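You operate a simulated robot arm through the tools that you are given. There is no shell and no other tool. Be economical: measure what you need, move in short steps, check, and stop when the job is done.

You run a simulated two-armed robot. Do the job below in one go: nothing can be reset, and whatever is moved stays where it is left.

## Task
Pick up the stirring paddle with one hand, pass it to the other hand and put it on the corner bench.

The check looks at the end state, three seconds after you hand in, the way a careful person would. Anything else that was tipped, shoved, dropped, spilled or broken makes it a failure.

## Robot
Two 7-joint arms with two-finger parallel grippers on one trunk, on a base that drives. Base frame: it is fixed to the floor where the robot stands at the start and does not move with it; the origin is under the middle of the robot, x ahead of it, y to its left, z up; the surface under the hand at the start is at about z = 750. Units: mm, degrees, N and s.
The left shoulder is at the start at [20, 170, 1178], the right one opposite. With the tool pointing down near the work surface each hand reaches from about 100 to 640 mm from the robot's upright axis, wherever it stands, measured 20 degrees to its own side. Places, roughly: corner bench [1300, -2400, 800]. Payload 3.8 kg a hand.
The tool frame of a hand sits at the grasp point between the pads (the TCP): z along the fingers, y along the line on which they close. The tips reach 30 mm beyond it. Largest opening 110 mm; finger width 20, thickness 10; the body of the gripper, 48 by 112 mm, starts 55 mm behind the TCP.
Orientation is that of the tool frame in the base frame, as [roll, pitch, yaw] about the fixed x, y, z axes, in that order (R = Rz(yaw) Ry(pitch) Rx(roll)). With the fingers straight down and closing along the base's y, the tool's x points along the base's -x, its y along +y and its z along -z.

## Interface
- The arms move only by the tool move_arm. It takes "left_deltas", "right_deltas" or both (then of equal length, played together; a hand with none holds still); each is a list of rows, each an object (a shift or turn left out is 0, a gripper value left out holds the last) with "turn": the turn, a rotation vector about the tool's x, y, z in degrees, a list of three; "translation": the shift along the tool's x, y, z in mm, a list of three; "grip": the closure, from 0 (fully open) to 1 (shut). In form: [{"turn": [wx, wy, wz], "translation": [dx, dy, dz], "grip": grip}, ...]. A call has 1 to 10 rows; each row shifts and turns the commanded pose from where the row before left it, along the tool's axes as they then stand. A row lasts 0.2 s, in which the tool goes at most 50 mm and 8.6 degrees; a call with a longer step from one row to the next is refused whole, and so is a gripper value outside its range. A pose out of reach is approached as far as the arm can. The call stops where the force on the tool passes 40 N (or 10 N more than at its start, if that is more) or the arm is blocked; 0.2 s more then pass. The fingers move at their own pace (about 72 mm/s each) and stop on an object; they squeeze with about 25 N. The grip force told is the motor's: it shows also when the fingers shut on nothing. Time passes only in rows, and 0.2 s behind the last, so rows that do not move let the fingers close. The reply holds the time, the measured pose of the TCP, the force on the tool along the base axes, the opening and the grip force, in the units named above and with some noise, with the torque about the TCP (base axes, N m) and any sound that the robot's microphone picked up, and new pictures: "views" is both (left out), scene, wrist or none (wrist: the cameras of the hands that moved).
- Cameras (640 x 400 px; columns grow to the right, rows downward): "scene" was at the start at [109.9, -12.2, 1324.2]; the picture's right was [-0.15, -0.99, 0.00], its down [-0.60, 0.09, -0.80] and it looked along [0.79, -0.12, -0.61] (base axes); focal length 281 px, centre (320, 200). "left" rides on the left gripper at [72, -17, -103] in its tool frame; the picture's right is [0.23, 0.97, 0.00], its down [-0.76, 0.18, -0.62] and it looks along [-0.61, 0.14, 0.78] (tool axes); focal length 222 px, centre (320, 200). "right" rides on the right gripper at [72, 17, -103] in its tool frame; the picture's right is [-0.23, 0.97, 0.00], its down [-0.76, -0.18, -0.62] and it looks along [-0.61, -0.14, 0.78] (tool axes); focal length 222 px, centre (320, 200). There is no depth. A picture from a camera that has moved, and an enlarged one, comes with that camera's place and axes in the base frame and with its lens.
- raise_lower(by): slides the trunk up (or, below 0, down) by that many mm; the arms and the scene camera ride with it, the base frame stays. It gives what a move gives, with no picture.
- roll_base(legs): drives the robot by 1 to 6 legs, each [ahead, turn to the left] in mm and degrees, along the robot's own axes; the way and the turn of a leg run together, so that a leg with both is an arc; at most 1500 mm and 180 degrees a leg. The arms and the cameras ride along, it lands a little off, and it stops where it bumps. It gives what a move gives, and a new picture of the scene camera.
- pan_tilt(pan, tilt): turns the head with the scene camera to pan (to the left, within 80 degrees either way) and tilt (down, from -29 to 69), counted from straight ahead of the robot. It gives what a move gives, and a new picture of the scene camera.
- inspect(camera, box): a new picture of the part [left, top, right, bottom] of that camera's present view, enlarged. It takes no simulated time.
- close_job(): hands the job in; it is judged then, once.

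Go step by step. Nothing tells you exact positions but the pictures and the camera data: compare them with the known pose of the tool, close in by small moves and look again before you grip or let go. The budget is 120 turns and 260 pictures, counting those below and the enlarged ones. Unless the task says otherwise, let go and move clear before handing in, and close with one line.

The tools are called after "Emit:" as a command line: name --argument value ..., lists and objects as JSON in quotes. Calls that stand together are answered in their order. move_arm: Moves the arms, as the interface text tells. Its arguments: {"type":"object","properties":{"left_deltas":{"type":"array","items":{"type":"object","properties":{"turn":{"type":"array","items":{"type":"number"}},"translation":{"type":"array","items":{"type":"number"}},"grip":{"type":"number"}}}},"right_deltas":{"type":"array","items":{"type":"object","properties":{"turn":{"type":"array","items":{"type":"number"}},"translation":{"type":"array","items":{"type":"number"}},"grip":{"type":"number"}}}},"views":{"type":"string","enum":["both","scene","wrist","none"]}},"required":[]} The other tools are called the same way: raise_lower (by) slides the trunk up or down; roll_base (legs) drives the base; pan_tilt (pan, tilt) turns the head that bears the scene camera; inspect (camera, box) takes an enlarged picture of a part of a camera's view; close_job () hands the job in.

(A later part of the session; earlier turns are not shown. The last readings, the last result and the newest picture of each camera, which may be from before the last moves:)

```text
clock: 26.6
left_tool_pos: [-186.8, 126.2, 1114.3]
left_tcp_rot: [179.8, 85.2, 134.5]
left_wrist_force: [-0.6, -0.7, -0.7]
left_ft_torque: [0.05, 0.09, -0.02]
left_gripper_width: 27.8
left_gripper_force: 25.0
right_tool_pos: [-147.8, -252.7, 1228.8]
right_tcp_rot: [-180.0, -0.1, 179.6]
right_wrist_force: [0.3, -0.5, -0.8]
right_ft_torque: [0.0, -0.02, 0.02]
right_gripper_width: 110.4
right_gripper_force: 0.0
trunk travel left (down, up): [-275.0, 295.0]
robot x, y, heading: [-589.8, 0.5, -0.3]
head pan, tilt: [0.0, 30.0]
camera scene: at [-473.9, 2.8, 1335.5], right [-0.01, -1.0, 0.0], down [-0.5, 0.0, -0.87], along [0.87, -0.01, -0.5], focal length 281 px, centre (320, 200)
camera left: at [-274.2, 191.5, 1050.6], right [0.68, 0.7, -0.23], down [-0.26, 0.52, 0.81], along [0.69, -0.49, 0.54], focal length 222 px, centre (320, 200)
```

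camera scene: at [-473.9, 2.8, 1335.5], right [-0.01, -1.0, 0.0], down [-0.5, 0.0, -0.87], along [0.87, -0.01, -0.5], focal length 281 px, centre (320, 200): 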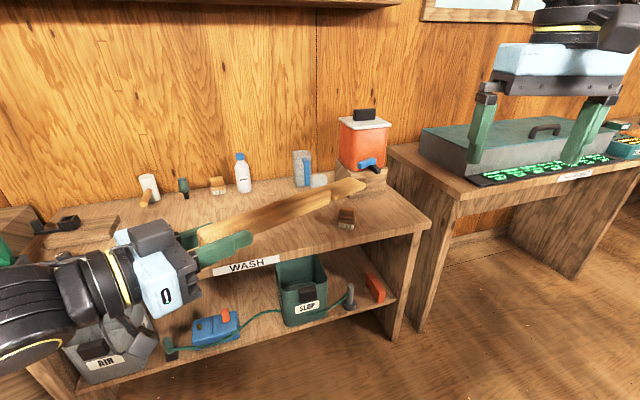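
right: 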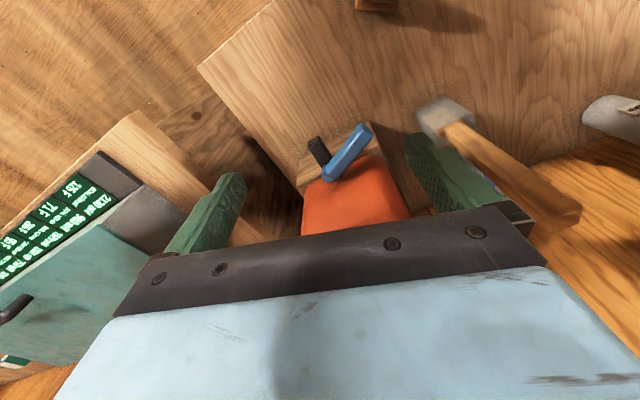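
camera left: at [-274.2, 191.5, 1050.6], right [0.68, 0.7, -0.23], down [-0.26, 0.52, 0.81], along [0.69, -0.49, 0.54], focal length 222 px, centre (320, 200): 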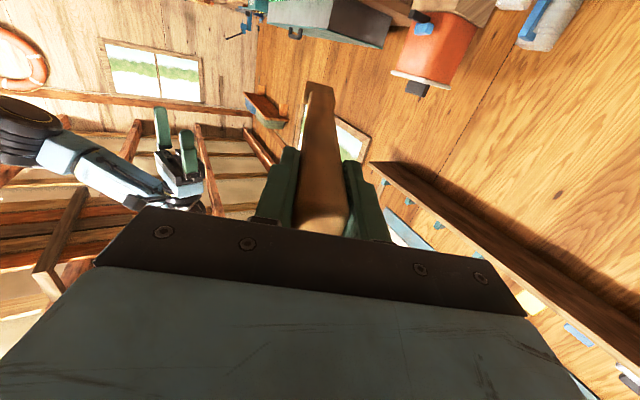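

The paddle is nearly level, pointing forward-right, with the blade flat. I'll turn the right hand to match and bring it above the handle, about 130 mm out from the left grip.

Emit:
move_arm --right_deltas '[{"turn": [0, 0, 7.5]}, {"turn": [0, 0, 7.5]}, {"turn": [0, 0, 7.5]}, {"turn": [0, 0, 7.5]}, {"turn": [0, 0, 7.5]}, {"turn": [0, 0, 7.6]}, {"translation": [28, 39.4, 0]}, {"translation": [28, 39.4, 0]}, {"translation": [28, 39.4, 0]}]' --views "scene"

Emit:
move_arm --right_deltas '[{"translation": [28, 39.4, 0]}, {"translation": [28, 39.4, 0]}, {"translation": [28, 39.4, 0]}]'

```text
clock: 28.6
left_tool_pos: [-185.7, 127.2, 1112.4]
left_tcp_rot: [-179.1, 85.1, 135.6]
left_wrist_force: [0.0, -0.7, -0.9]
left_ft_torque: [0.08, 0.08, 0.0]
left_gripper_width: 27.6
left_gripper_force: 25.2
right_tool_pos: [-120.7, -108.3, 1229.7]
right_tcp_rot: [-179.8, 0.0, 134.5]
right_wrist_force: [0.3, -0.6, 0.3]
right_ft_torque: [-0.01, -0.01, 0.02]
right_gripper_width: 110.1
right_gripper_force: 0.0
trunk travel left (down, up): [-275.0, 295.0]
robot x, y, heading: [-589.0, 2.9, -0.4]
head pan, tilt: [0.0, 30.0]
camera scene: at [-473.3, 4.4, 1335.4], right [-0.01, -1.0, 0.0], down [-0.5, 0.0, -0.87], along [0.87, -0.01, -0.5], focal length 281 px, centre (320, 200)
```

scene: 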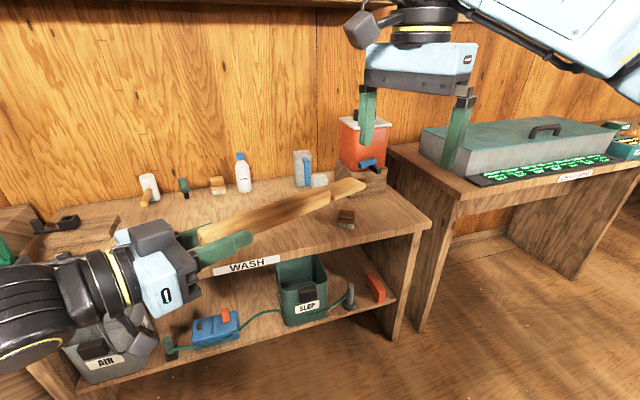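

```text
clock: 29.4
left_tool_pos: [-186.8, 127.7, 1113.5]
left_tcp_rot: [-178.9, 85.0, 135.6]
left_wrist_force: [-0.7, 0.3, -0.7]
left_ft_torque: [0.1, 0.11, 0.0]
left_gripper_width: 27.6
left_gripper_force: 24.6
right_tool_pos: [-97.0, 30.9, 1228.3]
right_tcp_rot: [-179.9, 0.1, 134.5]
right_wrist_force: [0.8, 0.6, 0.1]
right_ft_torque: [-0.02, 0.04, 0.0]
right_gripper_width: 110.1
right_gripper_force: 0.1
trunk travel left (down, up): [-275.0, 295.0]
robot x, y, heading: [-590.6, 1.3, -0.3]
head pan, tilt: [0.0, 30.0]
camera scene: at [-473.9, 5.0, 1335.5], right [-0.01, -1.0, 0.0], down [-0.5, 0.0, -0.87], along [0.87, -0.01, -0.5], focal length 281 px, centre (320, 200)
camera right: at [-136.2, 96.2, 1331.9], right [0.85, 0.52, 0.0], down [0.41, -0.67, 0.62], along [0.32, -0.53, -0.78], focal length 222 px, centre (320, 200)
```

scene: 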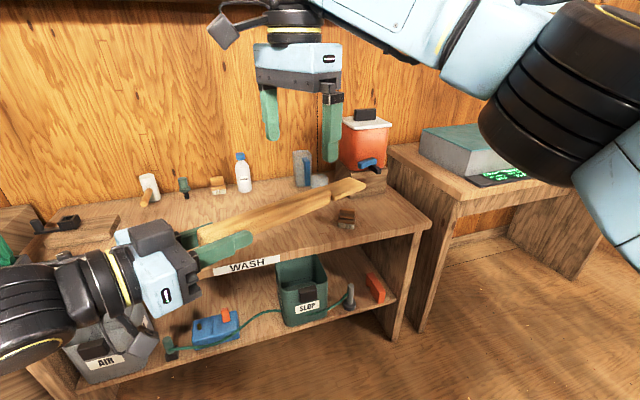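
right: 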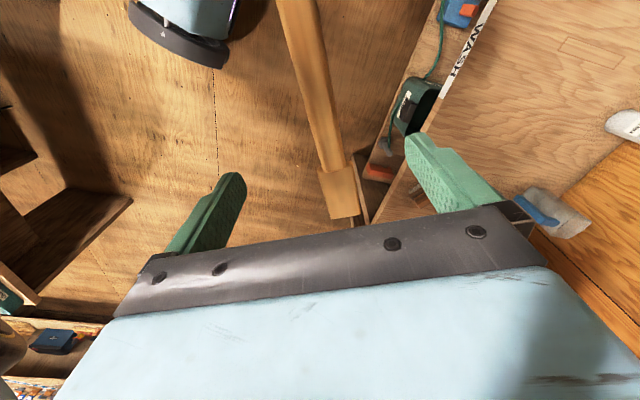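

The handle lines up with the centre of the right gripper, just short of the blade. I'll descend around it.

Emit:
move_arm --right_deltas '[{"translation": [0, 0, 40]}, {"translation": [0, 0, 40]}, {"translation": [0, 0, 38]}]'

Emit:
inspect --camera "right" --box '[200, 60, 460, 240]'

Emit:
inspect --camera "scene" --box '[160, 120, 400, 290]'

```text
clock: 30.2
left_tool_pos: [-186.3, 124.9, 1113.8]
left_tcp_rot: [-179.6, 84.9, 135.1]
left_wrist_force: [0.6, 0.3, -0.8]
left_ft_torque: [0.09, 0.08, -0.01]
left_gripper_width: 27.8
left_gripper_force: 25.0
right_tool_pos: [-97.5, 31.9, 1110.8]
right_tcp_rot: [180.0, -0.1, 134.5]
right_wrist_force: [0.2, 0.7, 0.6]
right_ft_torque: [-0.02, 0.03, -0.01]
right_gripper_width: 110.0
right_gripper_force: 0.1
trunk travel left (down, up): [-275.0, 295.0]
robot x, y, heading: [-586.8, 2.0, -0.5]
head pan, tilt: [0.0, 30.0]
camera scene: at [-473.3, 2.7, 1335.4], right [-0.01, -1.0, 0.0], down [-0.5, 0.0, -0.87], along [0.87, -0.01, -0.5], focal length 281 px, centre (320, 200)
camera right: at [-137.6, 95.6, 1214.2], right [0.85, 0.52, 0.0], down [0.41, -0.67, 0.62], along [0.32, -0.53, -0.78], focal length 222 px, centre (320, 200)
```

scene: 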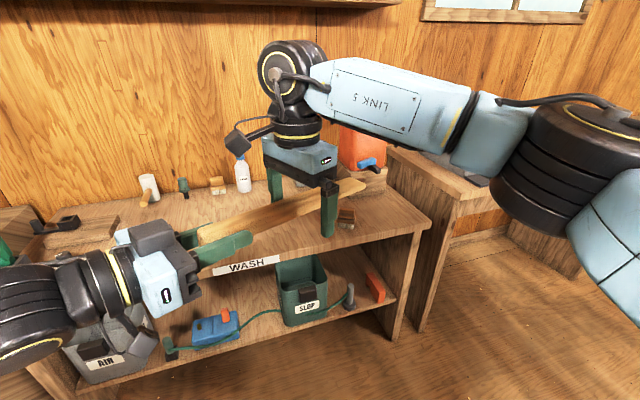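
right: 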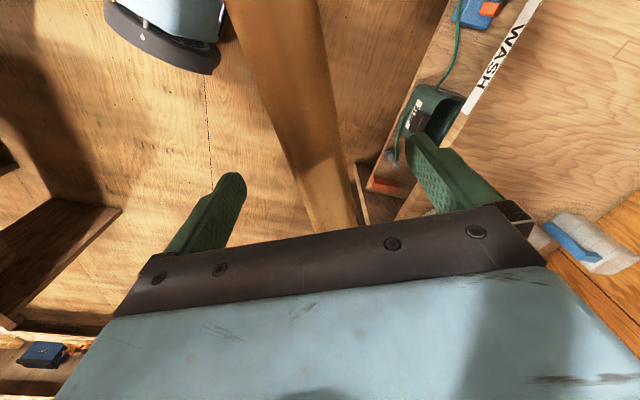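

```text
2.22 times, centred on (330, 150) of right
camera zoom: at [-137.6, 95.6, 1214.2], right [0.85, 0.52, 0.0], down [0.41, -0.67, 0.62], along [0.32, -0.53, -0.78], focal length 494 px, centre (298, 311)
```

zoom: 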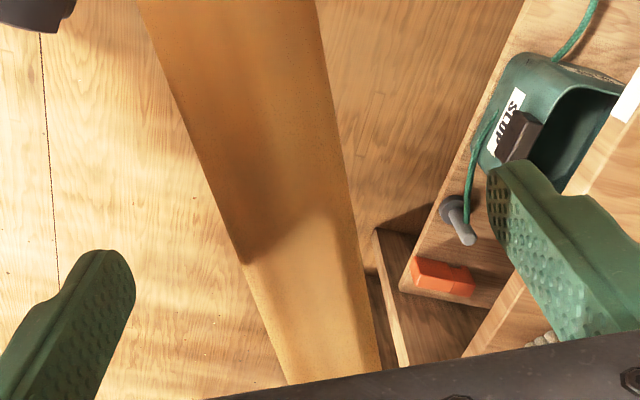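

```text
2.35 times, centred on (280, 205) of scene
camera zoom: at [-473.3, 2.7, 1335.4], right [-0.01, -1.0, 0.0], down [-0.5, 0.0, -0.87], along [0.87, -0.01, -0.5], focal length 661 px, centre (414, 188)
```

zoom: 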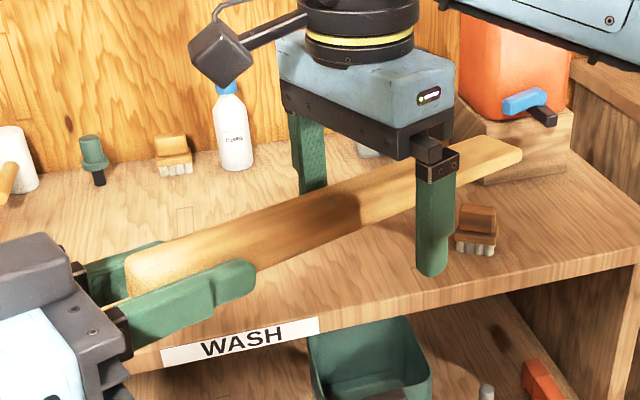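

The handle passes between the right fingers. I'll nudge 2 mm and close the right gripper.

Emit:
move_arm --right_deltas '[{"translation": [0, 2, 0]}, {"grip": 1}, {"grip": 1}, {"grip": 1}, {"grip": 1}, {"grip": 1}]'

Emit:
inspect --camera "scene" --box '[160, 120, 400, 290]'

```text
clock: 31.6
left_tool_pos: [-186.2, 124.9, 1113.8]
left_tcp_rot: [-179.5, 85.0, 135.1]
left_wrist_force: [-4.8, -3.9, -1.7]
left_ft_torque: [0.12, 0.09, -0.54]
left_gripper_width: 27.7
left_gripper_force: 24.7
right_tool_pos: [-95.6, 32.7, 1110.6]
right_tcp_rot: [180.0, 0.0, 134.5]
right_wrist_force: [4.4, 4.1, -0.5]
right_ft_torque: [-0.04, -0.04, -0.21]
right_gripper_width: 27.3
right_gripper_force: 25.0
trunk travel left (down, up): [-275.0, 295.0]
robot x, y, heading: [-587.7, -0.5, -0.7]
head pan, tilt: [0.0, 30.0]
camera scene: at [-473.7, 2.6, 1335.5], right [-0.01, -1.0, 0.0], down [-0.5, 0.0, -0.87], along [0.87, -0.01, -0.5], focal length 281 px, centre (320, 200)
camera right: at [-136.5, 97.2, 1214.3], right [0.85, 0.52, 0.0], down [0.41, -0.67, 0.62], along [0.32, -0.53, -0.78], focal length 222 px, centre (320, 200)
```

scene: 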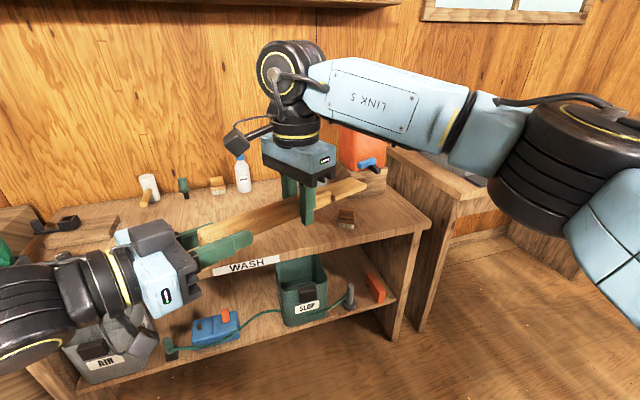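
right: 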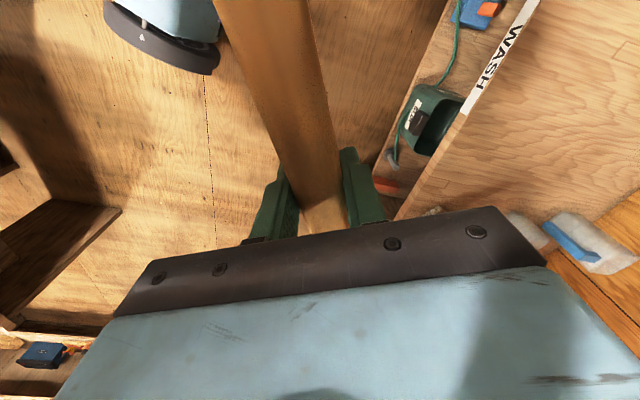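

```text
2.35 times, centred on (280, 205) of scene
camera zoom: at [-473.7, 2.6, 1335.5], right [-0.01, -1.0, 0.0], down [-0.5, 0.0, -0.87], along [0.87, -0.01, -0.5], focal length 661 px, centre (414, 188)
```

zoom: 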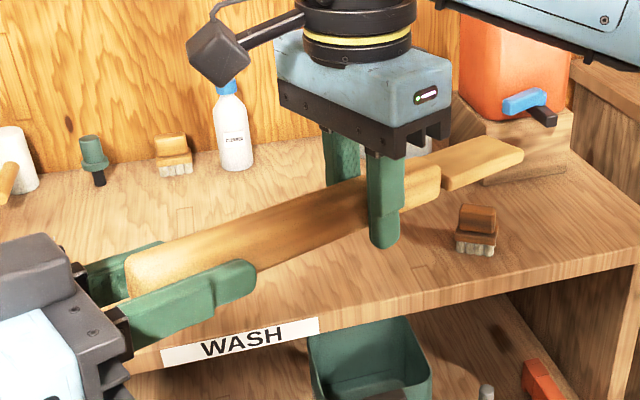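

Both hands hold the handle, and the right grip is firm at 27 mm. I'll open the left hand and back it off along its fingers.

Emit:
move_arm --left_deltas '[{"grip": 0}, {"grip": 0}, {"grip": 0}, {"grip": 0}, {"translation": [0, 0, -20], "grip": 0}, {"translation": [0, 0, -30], "grip": 0}, {"translation": [0, 0, -30], "grip": 0}]' --views "scene"

Emit:
inspect --camera "scene" --box '[160, 120, 400, 290]'

```text
clock: 33.2
left_tool_pos: [-205.9, 193.7, 1112.9]
left_tcp_rot: [-179.8, 85.0, 134.8]
left_wrist_force: [-0.5, -0.1, -0.3]
left_ft_torque: [0.05, 0.02, -0.01]
left_gripper_width: 109.9
left_gripper_force: 0.2
left hand out of reach, approached as far as the arm can: row 5, 6, 7
right_tool_pos: [-97.6, 32.3, 1110.0]
right_tcp_rot: [-180.0, 0.0, 134.5]
right_wrist_force: [-0.5, -0.2, 0.3]
right_ft_torque: [-0.05, -0.05, -0.05]
right_gripper_width: 27.3
right_gripper_force: 24.9
trunk travel left (down, up): [-275.0, 295.0]
robot x, y, heading: [-589.0, 2.4, -0.3]
head pan, tilt: [0.0, 30.0]
camera scene: at [-474.3, 2.8, 1335.5], right [-0.01, -1.0, 0.0], down [-0.5, 0.0, -0.87], along [0.87, -0.01, -0.5], focal length 281 px, centre (320, 200)
```

scene: 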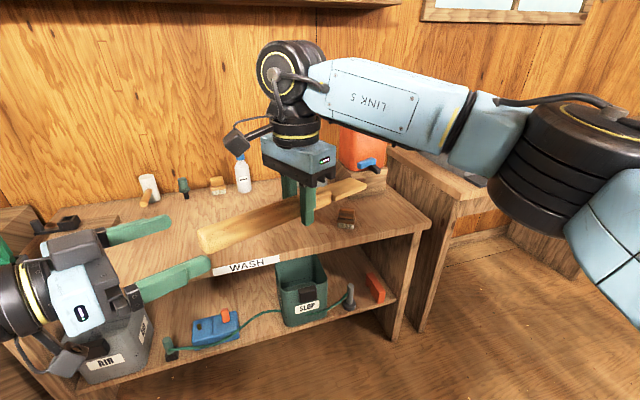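

```text
2.35 times, centred on (280, 205) of scene
camera zoom: at [-474.3, 2.8, 1335.5], right [-0.01, -1.0, 0.0], down [-0.5, 0.0, -0.87], along [0.87, -0.01, -0.5], focal length 661 px, centre (414, 188)
```

zoom: 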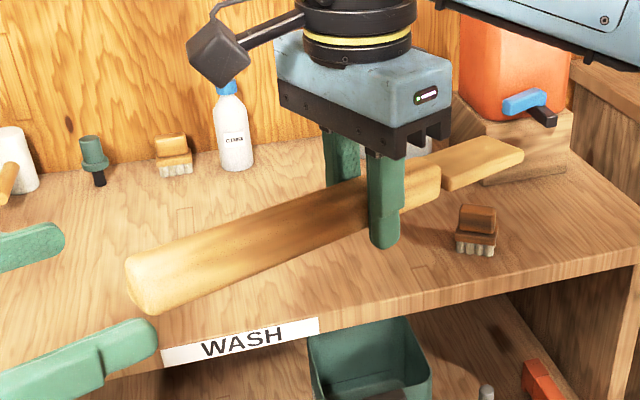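

The handover is complete and the right hand holds the paddle alone. I'll raise the left hand clear, then move it out to its side with the fingers down.

Emit:
move_arm --left_deltas '[{"translation": [-40, 0, 0]}, {"translation": [-40, 0, 0]}, {"translation": [-40, 0, 0]}, {"translation": [0, 33, -30]}, {"translation": [0, 33, -30]}, {"turn": [0, 8.5, 0]}, {"turn": [0, 8.5, 0]}, {"turn": [0, 8.5, 0]}, {"turn": [0, 8.5, 0]}, {"turn": [0, 8.5, 0]}]' --views "scene"

Emit:
move_arm --left_deltas '[{"turn": [0, 8.5, 0]}, {"turn": [0, 8.5, 0]}, {"turn": [0, 8.5, 0]}, {"turn": [0, 8.5, 0]}, {"turn": [0, 8.5, 0]}]' --views "scene"

```text
clock: 35.4
left_tool_pos: [-190.0, 273.0, 1238.1]
left_tcp_rot: [-180.0, 42.4, 134.7]
left_wrist_force: [-0.1, -0.7, 0.5]
left_ft_torque: [0.02, -0.02, 0.01]
left_gripper_width: 110.0
left_gripper_force: 0.0
right_tool_pos: [-95.1, 32.9, 1110.9]
right_tcp_rot: [180.0, 0.0, 134.4]
right_wrist_force: [0.7, 0.1, 0.0]
right_ft_torque: [-0.03, 0.02, -0.03]
right_gripper_width: 27.5
right_gripper_force: 25.2
trunk travel left (down, up): [-275.0, 295.0]
robot x, y, heading: [-589.5, -2.6, -0.5]
head pan, tilt: [0.0, 30.0]
camera scene: at [-473.2, 2.0, 1335.4], right [-0.01, -1.0, 0.0], down [-0.5, 0.0, -0.87], along [0.87, -0.01, -0.5], focal length 281 px, centre (320, 200)
```

scene: 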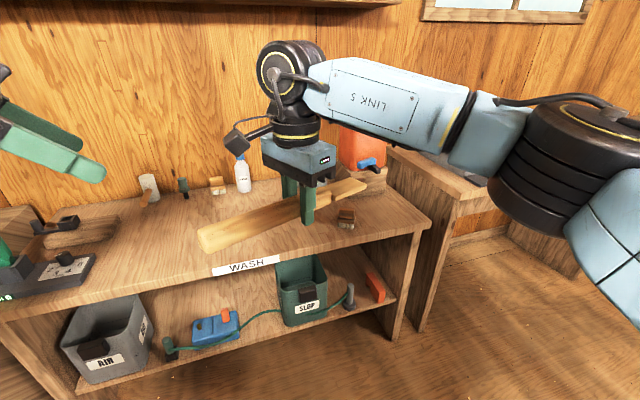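

```text
clock: 36.6
left_tool_pos: [-191.5, 273.2, 1239.0]
left_tcp_rot: [-179.9, -0.1, 134.7]
left_wrist_force: [-1.2, -0.5, -0.9]
left_ft_torque: [0.01, -0.01, 0.0]
left_gripper_width: 110.1
left_gripper_force: 0.0
right_tool_pos: [-95.8, 32.4, 1110.9]
right_tcp_rot: [-180.0, 0.0, 134.5]
right_wrist_force: [-1.1, -0.7, 0.5]
right_ft_torque: [0.02, -0.05, 0.0]
right_gripper_width: 27.3
right_gripper_force: 25.4
trunk travel left (down, up): [-275.0, 295.0]
robot x, y, heading: [-590.5, 2.2, -0.6]
head pan, tilt: [0.0, 30.0]
camera scene: at [-473.8, 1.9, 1335.5], right [-0.01, -1.0, 0.0], down [-0.5, 0.0, -0.87], along [0.87, -0.01, -0.5], focal length 281 px, centre (320, 200)
```

scene: 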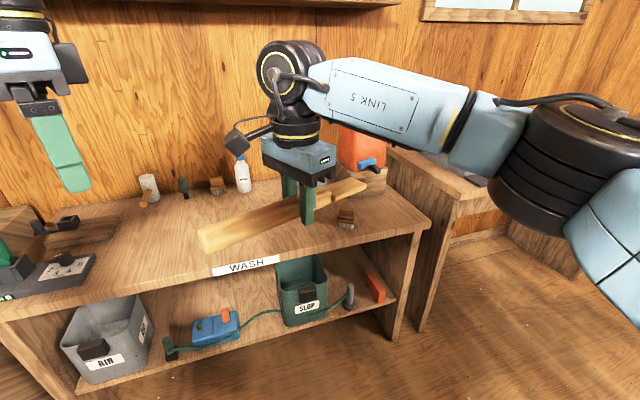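

Now I'll turn along the wall and drive toward the corner bench, stopping partway to look.

Emit:
roll_base --legs '[[0, -71.5]]'

Emit:
pan_tilt --pan 0 --tilt 20

```text
clock: 40.1
left_tool_pos: [-206.0, -286.9, 1238.5]
left_tcp_rot: [179.9, -0.1, 63.2]
left_wrist_force: [0.0, -0.5, 0.7]
left_ft_torque: [-0.02, 0.0, 0.01]
left_gripper_width: 109.9
left_gripper_force: 0.1
right_tool_pos: [-402.7, -455.7, 1110.7]
right_tcp_rot: [-179.9, -0.1, 63.1]
right_wrist_force: [-0.3, -0.6, 0.1]
right_ft_torque: [0.0, -0.01, 0.01]
right_gripper_width: 27.3
right_gripper_force: 25.4
trunk travel left (down, up): [-275.0, 295.0]
robot x, y, heading: [-591.3, 4.2, -71.9]
head pan, tilt: [0.0, 30.0]
camera scene: at [-550.5, -102.7, 1335.5], right [-0.95, -0.31, 0.0], down [-0.16, 0.48, -0.87], along [0.27, -0.82, -0.5], focal length 281 px, centre (320, 200)
```

scene: 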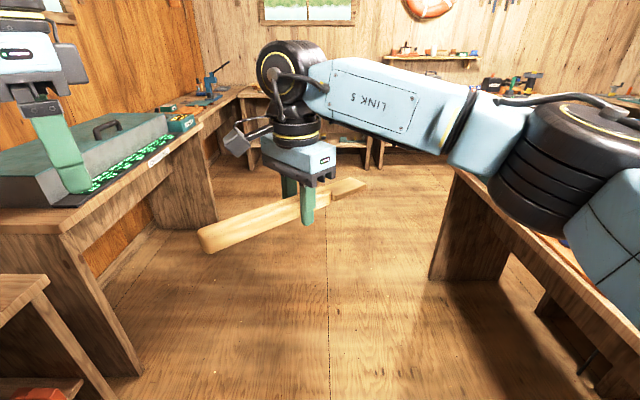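

```text
clock: 40.8
left_tool_pos: [-205.4, -285.9, 1237.8]
left_tcp_rot: [180.0, 0.1, 63.2]
left_wrist_force: [0.1, 0.8, 0.1]
left_ft_torque: [-0.01, 0.02, -0.02]
left_gripper_width: 110.0
left_gripper_force: 0.1
right_tool_pos: [-401.9, -454.4, 1110.9]
right_tcp_rot: [-179.9, 0.0, 63.1]
right_wrist_force: [-0.2, 0.8, -0.8]
right_ft_torque: [-0.03, -0.01, 0.01]
right_gripper_width: 27.7
right_gripper_force: 24.5
trunk travel left (down, up): [-275.0, 295.0]
robot x, y, heading: [-588.6, 3.9, -72.0]
head pan, tilt: [0.0, 20.0]
camera scene: at [-549.5, -105.1, 1351.5], right [-0.95, -0.31, 0.0], down [-0.11, 0.33, -0.94], along [0.29, -0.89, -0.34], focal length 281 px, centre (320, 200)
```

scene: 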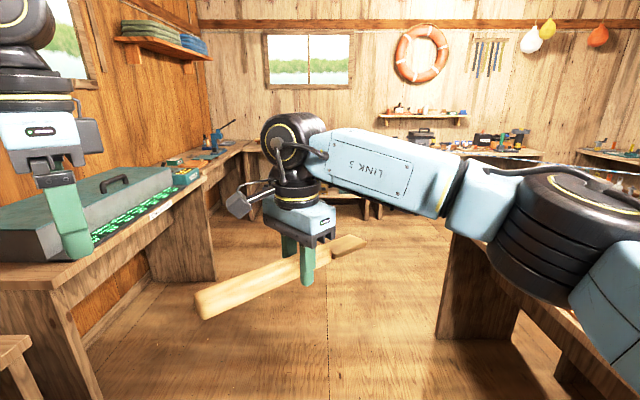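

The way is clear between the left benches and the island table on the right. I'll steer slightly left and drive 1400 mm, then look again.

Emit:
roll_base --legs '[[0, 6], [1400, 0]]'

Emit:
pan_tilt --pan 22 --tilt 28

```text
clock: 48.3
left_tool_pos: [408.8, -1502.4, 1237.9]
left_tcp_rot: [180.0, 0.0, 70.2]
left_wrist_force: [0.6, -0.3, 0.6]
left_ft_torque: [-0.03, -0.03, -0.01]
left_gripper_width: 109.7
left_gripper_force: 0.1
right_tool_pos: [233.6, -1692.9, 1110.9]
right_tcp_rot: [180.0, 0.1, 70.1]
right_wrist_force: [0.0, 0.4, -0.3]
right_ft_torque: [-0.02, 0.02, 0.0]
right_gripper_width: 27.7
right_gripper_force: 25.0
trunk travel left (down, up): [-275.0, 295.0]
robot x, y, heading: [-1.0, -1259.9, -64.9]
head pan, tilt: [0.0, 20.0]
camera scene: at [44.9, -1364.4, 1351.5], right [-0.9, -0.43, 0.0], down [-0.15, 0.31, -0.94], along [0.4, -0.85, -0.34], focal length 281 px, centre (320, 200)
```

scene: 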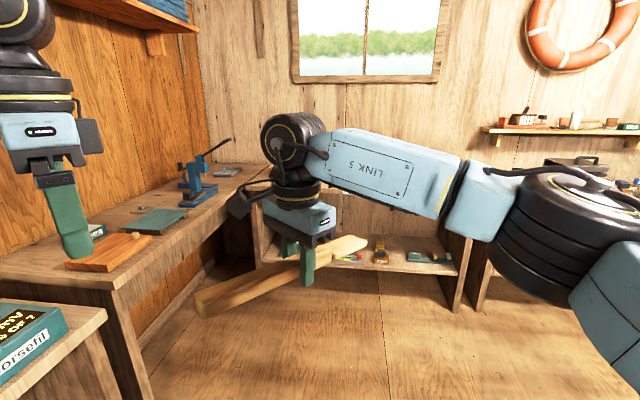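

```text
clock: 49.1
left_tool_pos: [409.6, -1502.5, 1237.3]
left_tcp_rot: [-180.0, 0.1, 70.3]
left_wrist_force: [-1.1, -0.3, 0.5]
left_ft_torque: [-0.02, 0.0, 0.02]
left_gripper_width: 110.1
left_gripper_force: 0.0
right_tool_pos: [232.2, -1693.0, 1111.2]
right_tcp_rot: [179.9, 0.0, 70.2]
right_wrist_force: [0.1, -0.3, 0.1]
right_ft_torque: [-0.03, -0.01, 0.01]
right_gripper_width: 27.9
right_gripper_force: 25.0
trunk travel left (down, up): [-275.0, 295.0]
robot x, y, heading: [-7.1, -1261.9, -64.8]
head pan, tilt: [22.0, 28.0]
camera scene: at [72.0, -1342.0, 1338.7], right [-0.68, -0.73, 0.0], down [-0.34, 0.32, -0.88], along [0.65, -0.6, -0.47], focal length 281 px, centre (320, 200)
```

scene: 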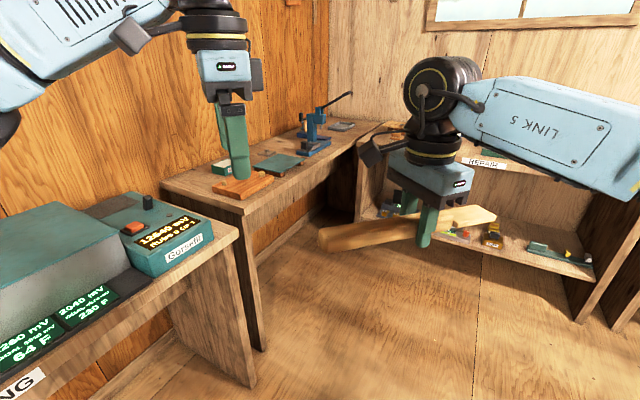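

I can see the corner bench with a cutting board, a teal mat and a blue press on it. I'll zoom in to find free space.

Emit:
inspect --camera "scene" --box '[150, 80, 400, 240]'

```text
2.50 times, centred on (275, 160) of scene
camera zoom: at [72.0, -1342.0, 1338.7], right [-0.68, -0.73, 0.0], down [-0.34, 0.32, -0.88], along [0.65, -0.6, -0.47], focal length 702 px, centre (432, 300)
```

zoom: 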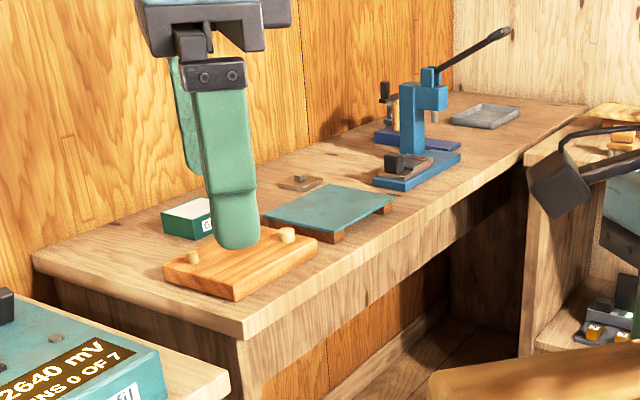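

The front strip of the bench near the press looks free. I'll raise the trunk so the load clears everything, then drive on.

Emit:
raise_lower --by 200

Emit:
roll_base --legs '[[1000, 0]]'

Emit:
pan_tilt --pan 60 --tilt 38

```text
clock: 51.3
left_tool_pos: [408.3, -1502.1, 1436.6]
left_tcp_rot: [180.0, 0.1, 70.2]
left_wrist_force: [0.8, 0.4, 0.6]
left_ft_torque: [-0.04, 0.0, 0.01]
left_gripper_width: 110.1
left_gripper_force: 0.0
right_tool_pos: [233.5, -1692.3, 1307.9]
right_tcp_rot: [180.0, 0.0, 70.2]
right_wrist_force: [0.5, -0.7, -1.5]
right_ft_torque: [0.02, 0.03, 0.01]
right_gripper_width: 27.7
right_gripper_force: 24.9
trunk travel left (down, up): [-475.0, 95.0]
robot x, y, heading: [-9.1, -1263.7, -64.7]
head pan, tilt: [22.0, 28.0]
```

```text
clock: 56.4
left_tool_pos: [829.0, -2397.4, 1438.0]
left_tcp_rot: [180.0, 0.1, 70.1]
left_wrist_force: [-0.3, 0.5, 0.7]
left_ft_torque: [0.03, -0.05, 0.0]
left_gripper_width: 109.9
left_gripper_force: 0.1
right_tool_pos: [652.2, -2587.4, 1311.6]
right_tcp_rot: [-180.0, 0.0, 69.9]
right_wrist_force: [0.3, 0.1, -0.3]
right_ft_torque: [0.01, 0.0, 0.0]
right_gripper_width: 27.7
right_gripper_force: 24.6
trunk travel left (down, up): [-475.0, 95.0]
robot x, y, heading: [413.6, -2155.3, -65.0]
head pan, tilt: [22.0, 28.0]
camera scene: at [492.0, -2236.3, 1538.6], right [-0.68, -0.73, 0.0], down [-0.34, 0.32, -0.88], along [0.65, -0.6, -0.47], focal length 281 px, centre (320, 200)
```

scene: 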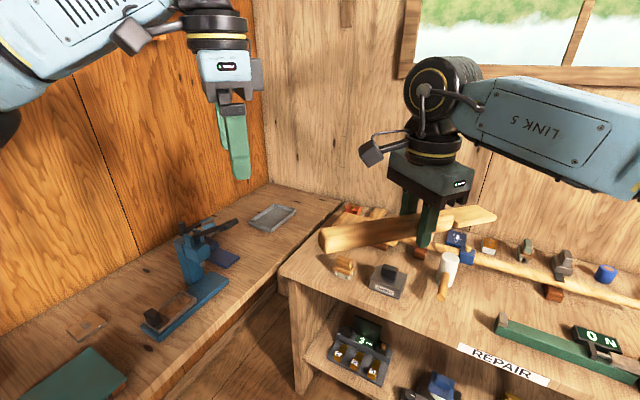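

```text
clock: 57.5
left_tool_pos: [828.1, -2397.0, 1436.7]
left_tcp_rot: [-179.9, 0.0, 70.1]
left_wrist_force: [-0.1, -0.4, -0.8]
left_ft_torque: [0.0, 0.02, 0.0]
left_gripper_width: 109.9
left_gripper_force: 0.1
right_tool_pos: [651.1, -2587.8, 1311.0]
right_tcp_rot: [-180.0, 0.0, 70.0]
right_wrist_force: [0.7, 0.3, -1.4]
right_ft_torque: [0.0, 0.02, -0.02]
right_gripper_width: 27.6
right_gripper_force: 24.9
trunk travel left (down, up): [-475.0, 95.0]
robot x, y, heading: [414.6, -2157.1, -65.0]
head pan, tilt: [60.0, 38.0]
camera scene: at [511.2, -2181.7, 1523.1], right [-0.09, -1.0, 0.0], down [-0.61, 0.05, -0.79], along [0.79, -0.07, -0.62], focal length 281 px, centre (320, 200)
```

scene: 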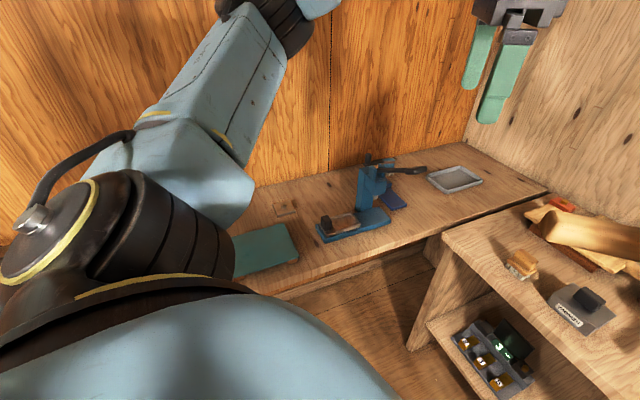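

The bench top is at about z≈860. The free strip lies in front of the press, roughly 110 mm deep from the edge. I'll swing left, close in and face diagonally so the paddle ends up parallel to the bench edge.

Emit:
roll_base --legs '[[0, 49.4], [200, 0], [0, -11.5]]'

Emit:
pan_tilt --pan 15 --tilt 50

```text
clock: 62.1
left_tool_pos: [1088.8, -2134.4, 1438.1]
left_tcp_rot: [-180.0, 0.0, 109.0]
left_wrist_force: [-0.3, -0.1, 0.9]
left_ft_torque: [0.02, 0.01, 0.03]
left_gripper_width: 110.2
left_gripper_force: 0.0
right_tool_pos: [1071.2, -2394.0, 1311.9]
right_tcp_rot: [180.0, 0.0, 108.9]
right_wrist_force: [-0.7, -0.1, -0.4]
right_ft_torque: [0.03, 0.03, 0.01]
right_gripper_width: 27.6
right_gripper_force: 24.7
trunk travel left (down, up): [-475.0, 95.0]
robot x, y, heading: [612.8, -2205.9, -26.3]
head pan, tilt: [60.0, 38.0]
camera scene: at [706.8, -2167.5, 1523.1], right [0.56, -0.83, 0.0], down [-0.51, -0.34, -0.79], along [0.65, 0.44, -0.62], focal length 281 px, centre (320, 200)
```

scene: 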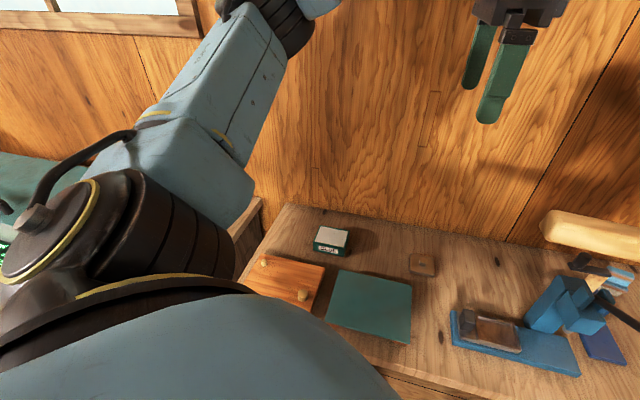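

```text
clock: 63.3
left_tool_pos: [1087.7, -2134.3, 1438.5]
left_tcp_rot: [-180.0, -0.1, 109.1]
left_wrist_force: [-0.6, 0.3, -0.4]
left_ft_torque: [0.02, -0.01, -0.01]
left_gripper_width: 110.1
left_gripper_force: 0.0
right_tool_pos: [1069.7, -2392.8, 1311.0]
right_tcp_rot: [180.0, 0.0, 108.9]
right_wrist_force: [-0.5, 0.0, -1.2]
right_ft_torque: [-0.01, 0.0, -0.01]
right_gripper_width: 27.5
right_gripper_force: 24.3
trunk travel left (down, up): [-475.0, 95.0]
robot x, y, heading: [613.7, -2207.5, -25.9]
head pan, tilt: [15.0, 50.0]
camera scene: at [710.9, -2230.2, 1506.0], right [-0.19, -0.98, 0.0], down [-0.75, 0.15, -0.64], along [0.63, -0.12, -0.77], focal length 281 px, centre (320, 200)
```

scene: 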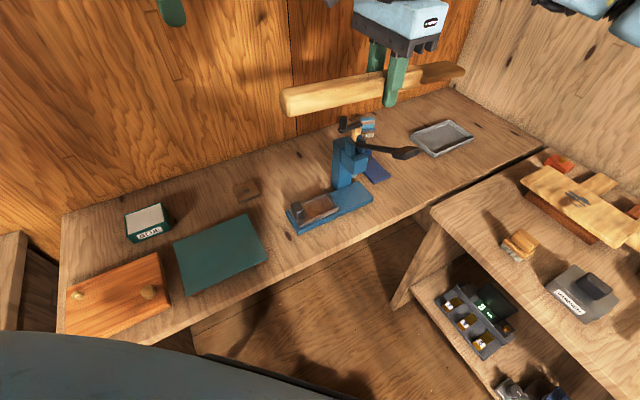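

The press lever's tip juts out over the front strip at about z 1155, so placing under it is unsafe. There is clear bench to the right, in front of the grey tray. I'll tuck the left hand in, then shift the base that way.

Emit:
move_arm --left_deltas '[{"translation": [40, -12, -20]}, {"translation": [40, -12, -20]}, {"translation": [40, -12, -20]}, {"translation": [40, -12, -20]}]' --views "none"

Emit:
roll_base --legs '[[0, -38.5], [275, 0], [0, 38]]'

Emit:
pan_tilt --pan 8 --tilt 50

```text
clock: 64.3
left_tool_pos: [998.4, -2020.4, 1504.9]
left_tcp_rot: [-179.9, 0.0, 108.9]
left_wrist_force: [0.0, -0.2, -0.1]
left_ft_torque: [0.04, -0.01, 0.02]
left_gripper_width: 110.0
left_gripper_force: 0.1
left hand out of reach, approached as far as the arm can: row 4
right_tool_pos: [1069.6, -2393.2, 1311.5]
right_tcp_rot: [179.9, 0.1, 108.9]
right_wrist_force: [0.0, 0.8, -0.7]
right_ft_torque: [-0.03, -0.02, -0.04]
right_gripper_width: 27.8
right_gripper_force: 24.7
trunk travel left (down, up): [-475.0, 95.0]
robot x, y, heading: [611.0, -2206.5, -26.1]
head pan, tilt: [15.0, 50.0]
```

```text
clock: 69.8
left_tool_pos: [1119.7, -2264.2, 1505.4]
left_tcp_rot: [-180.0, 0.0, 109.2]
left_wrist_force: [0.6, -0.2, 0.2]
left_ft_torque: [-0.03, 0.0, -0.02]
left_gripper_width: 110.1
left_gripper_force: 0.1
right_tool_pos: [1190.6, -2635.7, 1311.0]
right_tcp_rot: [180.0, 0.0, 109.2]
right_wrist_force: [0.3, -0.3, -2.1]
right_ft_torque: [0.0, 0.0, -0.03]
right_gripper_width: 27.7
right_gripper_force: 25.2
trunk travel left (down, up): [-475.0, 95.0]
robot x, y, heading: [736.1, -2455.4, -25.8]
head pan, tilt: [15.0, 50.0]
camera scene: at [831.9, -2474.8, 1505.9], right [-0.19, -0.98, 0.0], down [-0.75, 0.14, -0.64], along [0.63, -0.12, -0.77], focal length 281 px, centre (320, 200)
```

scene: 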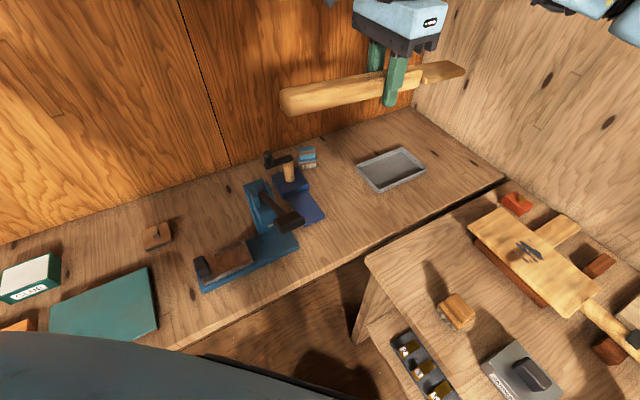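

```text
clock: 70.4
left_tool_pos: [1119.8, -2263.9, 1504.9]
left_tcp_rot: [-180.0, 0.0, 109.3]
left_wrist_force: [-0.5, -0.7, -0.8]
left_ft_torque: [-0.01, -0.02, 0.0]
left_gripper_width: 109.9
left_gripper_force: 0.2
right_tool_pos: [1192.4, -2636.0, 1310.6]
right_tcp_rot: [180.0, 0.1, 109.1]
right_wrist_force: [-0.5, 0.3, -0.7]
right_ft_torque: [0.0, -0.01, -0.04]
right_gripper_width: 27.5
right_gripper_force: 25.1
trunk travel left (down, up): [-475.0, 95.0]
robot x, y, heading: [735.5, -2454.3, -25.6]
head pan, tilt: [8.0, 50.0]
camera scene: at [829.6, -2484.0, 1505.9], right [-0.31, -0.95, 0.0], down [-0.73, 0.23, -0.64], along [0.61, -0.2, -0.77], focal length 281 px, centre (320, 200)
```

scene: 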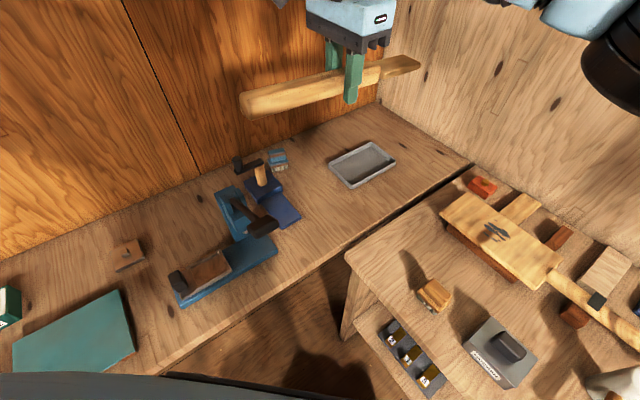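

The new view shows a clear spot between the press and the bench's front edge, just ahead of the grey tray. I'll move the right hand over it, well right of the lever, and lower the trunk partway.

Emit:
move_arm --right_deltas '[{"translation": [-27, 23, 0], "turn": [0, 0, 1.4]}, {"translation": [-26, 22, 0]}, {}]' --views "none"

Emit:
raise_lower --by -130

Emit:
pan_tilt --pan 2 --tilt 45

Emit:
inspect --camera "right" --box '[0, 0, 640, 400]'

```text
clock: 71.2
left_tool_pos: [1118.5, -2265.8, 1505.2]
left_tcp_rot: [-179.9, 0.0, 109.2]
left_wrist_force: [0.0, -0.3, 0.3]
left_ft_torque: [0.03, 0.0, 0.03]
left_gripper_width: 109.8
left_gripper_force: 0.1
right_tool_pos: [1249.6, -2674.0, 1311.7]
right_tcp_rot: [-180.0, -0.1, 107.7]
right_wrist_force: [0.5, -0.4, -1.5]
right_ft_torque: [-0.02, -0.06, -0.02]
right_gripper_width: 27.8
right_gripper_force: 24.6
trunk travel left (down, up): [-475.0, 95.0]
robot x, y, heading: [733.1, -2452.1, -25.7]
head pan, tilt: [8.0, 50.0]
```

```text
clock: 72.8
left_tool_pos: [1119.2, -2264.3, 1374.2]
left_tcp_rot: [-179.9, 0.0, 109.1]
left_wrist_force: [-0.2, -0.4, -0.4]
left_ft_torque: [0.02, -0.01, 0.0]
left_gripper_width: 109.6
left_gripper_force: 0.0
right_tool_pos: [1250.2, -2673.6, 1180.3]
right_tcp_rot: [180.0, 0.0, 107.7]
right_wrist_force: [-0.7, 0.3, -2.0]
right_ft_torque: [0.0, -0.01, 0.02]
right_gripper_width: 27.6
right_gripper_force: 24.7
trunk travel left (down, up): [-345.0, 225.0]
robot x, y, heading: [735.9, -2451.9, -25.9]
head pan, tilt: [8.0, 50.0]
```

```text
clock: 73.5
left_tool_pos: [1118.2, -2264.4, 1375.6]
left_tcp_rot: [-180.0, 0.1, 109.2]
left_wrist_force: [-0.5, 0.4, -0.5]
left_ft_torque: [-0.02, 0.0, 0.0]
left_gripper_width: 110.0
left_gripper_force: 0.0
right_tool_pos: [1249.8, -2671.7, 1179.9]
right_tcp_rot: [-180.0, 0.0, 107.7]
right_wrist_force: [-0.2, -0.6, -0.8]
right_ft_torque: [0.02, 0.05, 0.03]
right_gripper_width: 27.5
right_gripper_force: 24.8
trunk travel left (down, up): [-345.0, 225.0]
robot x, y, heading: [734.9, -2450.5, -25.7]
head pan, tilt: [2.0, 45.0]
camera scene: at [830.7, -2493.4, 1382.8], right [-0.4, -0.92, 0.0], down [-0.65, 0.29, -0.71], along [0.65, -0.28, -0.71], focal length 281 px, centre (320, 200)
```

scene: 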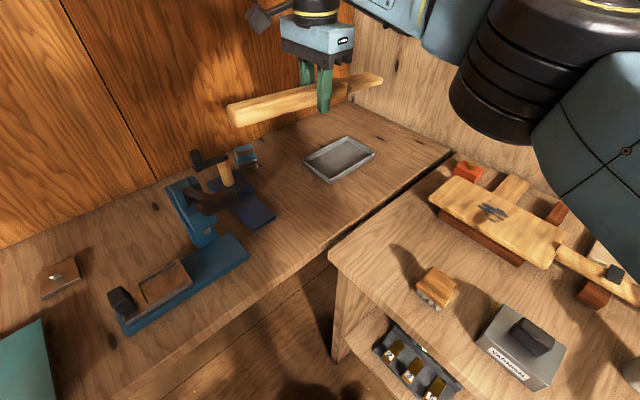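

```text
1.00 times, centred on (320, 200) of right (not enlarged: the box is as wide or as high as the picture)
camera zoom: at [1242.4, -2597.9, 1283.9], right [1.0, 0.08, 0.0], down [0.06, -0.78, 0.62], along [0.05, -0.62, -0.78], focal length 222 px, centre (320, 200)
```

zoom: 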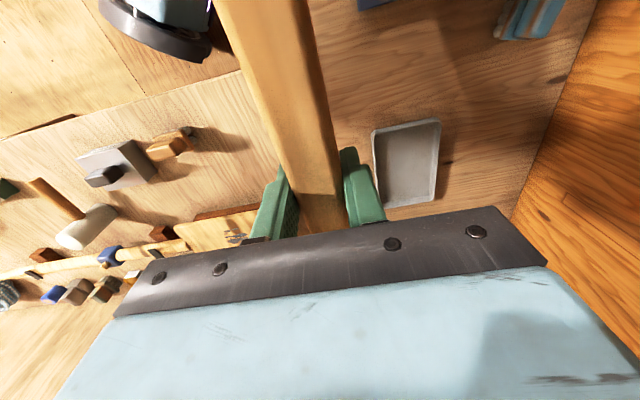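

The wrist view confirms the bench top is at z≈850 and the tray is clear to the right. I'll lower the arm straight down to TCP z≈930.

Emit:
move_arm --right_deltas '[{"translation": [0, 0, 40]}, {"translation": [0, 0, 40]}, {"translation": [0, 0, 40]}, {"translation": [0, 0, 40]}, {"translation": [0, 0, 45]}, {"translation": [0, 0, 45]}]'

Emit:
inspect --camera "scene" --box '[180, 80, 440, 260]'

```text
clock: 74.9
left_tool_pos: [1119.9, -2263.2, 1374.2]
left_tcp_rot: [-180.0, 0.0, 109.3]
left_wrist_force: [-1.4, 0.4, 0.2]
left_ft_torque: [0.0, 0.01, 0.02]
left_gripper_width: 109.9
left_gripper_force: 0.1
right_tool_pos: [1248.4, -2671.6, 928.7]
right_tcp_rot: [-180.0, 0.0, 107.6]
right_wrist_force: [-0.5, -0.1, -1.2]
right_ft_torque: [0.0, 0.01, -0.01]
right_gripper_width: 27.6
right_gripper_force: 25.3
trunk travel left (down, up): [-345.0, 225.0]
robot x, y, heading: [737.1, -2451.8, -26.1]
head pan, tilt: [2.0, 45.0]
camera scene: at [831.0, -2493.3, 1382.8], right [-0.4, -0.92, 0.0], down [-0.65, 0.29, -0.71], along [0.65, -0.29, -0.71], focal length 281 px, centre (320, 200)
camera right: at [1240.9, -2597.3, 1032.7], right [1.0, 0.08, 0.0], down [0.06, -0.78, 0.62], along [0.05, -0.62, -0.78], focal length 222 px, centre (320, 200)
```

scene: 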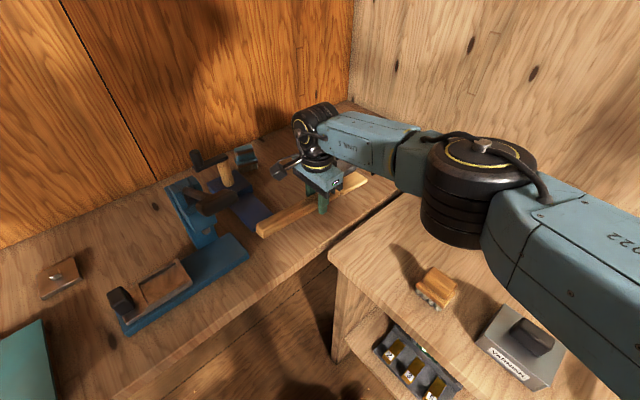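
right: 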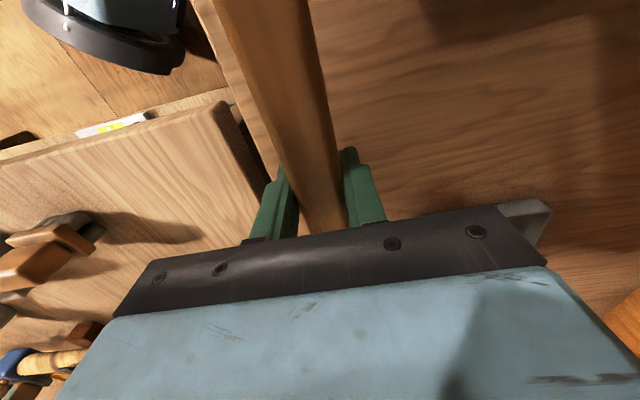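

```text
2.22 times, centred on (310, 170) of scene
camera zoom: at [831.0, -2493.3, 1382.8], right [-0.4, -0.92, 0.0], down [-0.65, 0.29, -0.71], along [0.65, -0.29, -0.71], focal length 624 px, centre (342, 267)
```

zoom: 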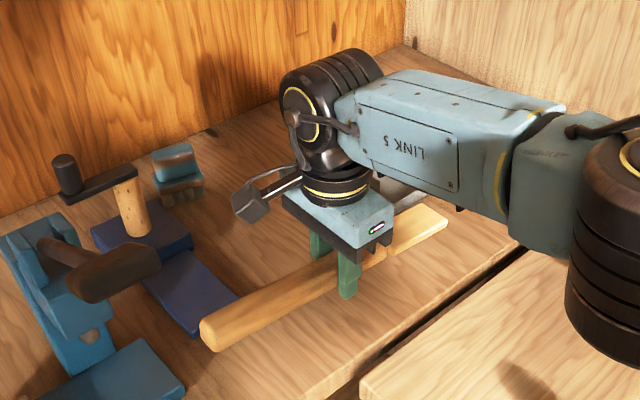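

The hand is about 57 mm inside the front edge. The handle end is close to the press base corner, so I'll shift 25 mm to the right and come down further.

Emit:
move_arm --right_deltas '[{"translation": [-25, 0, 0]}, {"translation": [0, 0, 20]}, {"translation": [0, 0, 8]}]'

Emit:
inspect --camera "scene" --box '[230, 130, 400, 250]'

Emit:
inspect --camera "right" --box '[180, 60, 460, 250]'

```text
clock: 75.7
left_tool_pos: [1119.1, -2264.2, 1375.5]
left_tcp_rot: [-180.0, 0.0, 109.2]
left_wrist_force: [-0.3, -0.1, 0.0]
left_ft_torque: [-0.01, 0.03, -0.01]
left_gripper_width: 110.0
left_gripper_force: 0.1
right_tool_pos: [1255.0, -2696.3, 919.6]
right_tcp_rot: [180.0, -0.1, 107.7]
right_wrist_force: [-0.4, -0.1, -1.0]
right_ft_torque: [0.01, 0.02, 0.0]
right_gripper_width: 27.4
right_gripper_force: 24.7
right hand out of reach, approached as far as the arm can: row 2, 3
trunk travel left (down, up): [-345.0, 225.0]
robot x, y, heading: [737.2, -2453.8, -25.8]
head pan, tilt: [2.0, 45.0]
camera scene: at [830.8, -2493.7, 1382.8], right [-0.4, -0.91, 0.0], down [-0.65, 0.29, -0.71], along [0.65, -0.29, -0.71], focal length 281 px, centre (320, 200)
camera right: at [1247.4, -2622.1, 1023.6], right [1.0, 0.08, 0.0], down [0.06, -0.78, 0.62], along [0.05, -0.62, -0.78], focal length 222 px, centre (320, 200)
```

scene: 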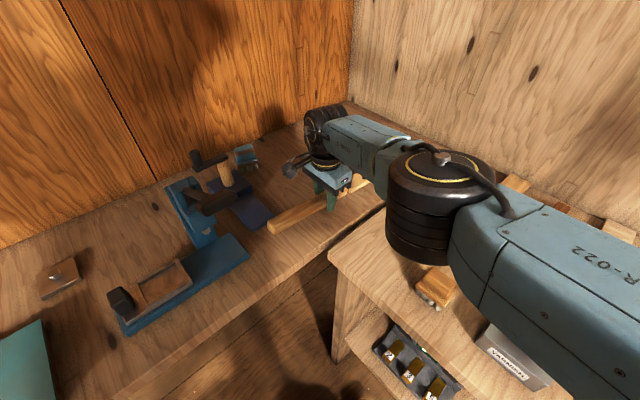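
right: 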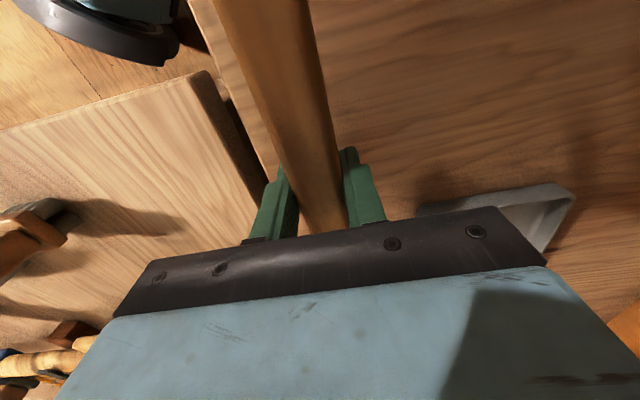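

```text
3.33 times, centred on (315, 190) of scene
camera zoom: at [830.8, -2493.7, 1382.8], right [-0.4, -0.91, 0.0], down [-0.65, 0.29, -0.71], along [0.65, -0.29, -0.71], focal length 936 px, centre (337, 233)
```

zoom: 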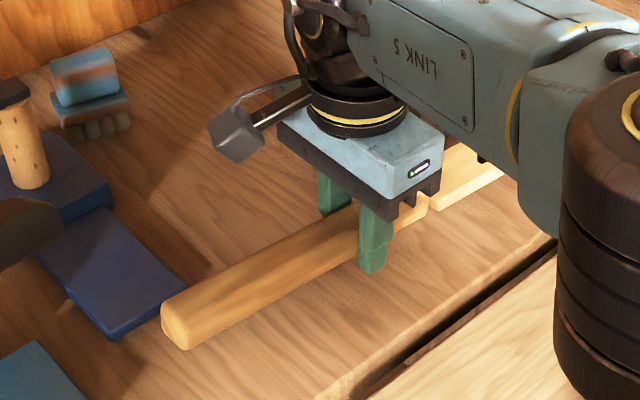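

```text
2.11 times, centred on (320, 155) of right
camera zoom: at [1247.4, -2622.1, 1023.6], right [1.0, 0.08, 0.0], down [0.06, -0.78, 0.62], along [0.05, -0.62, -0.78], focal length 468 px, centre (320, 295)
```

zoom: 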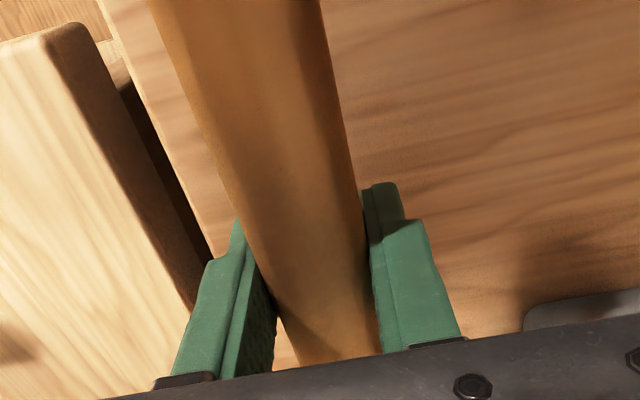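

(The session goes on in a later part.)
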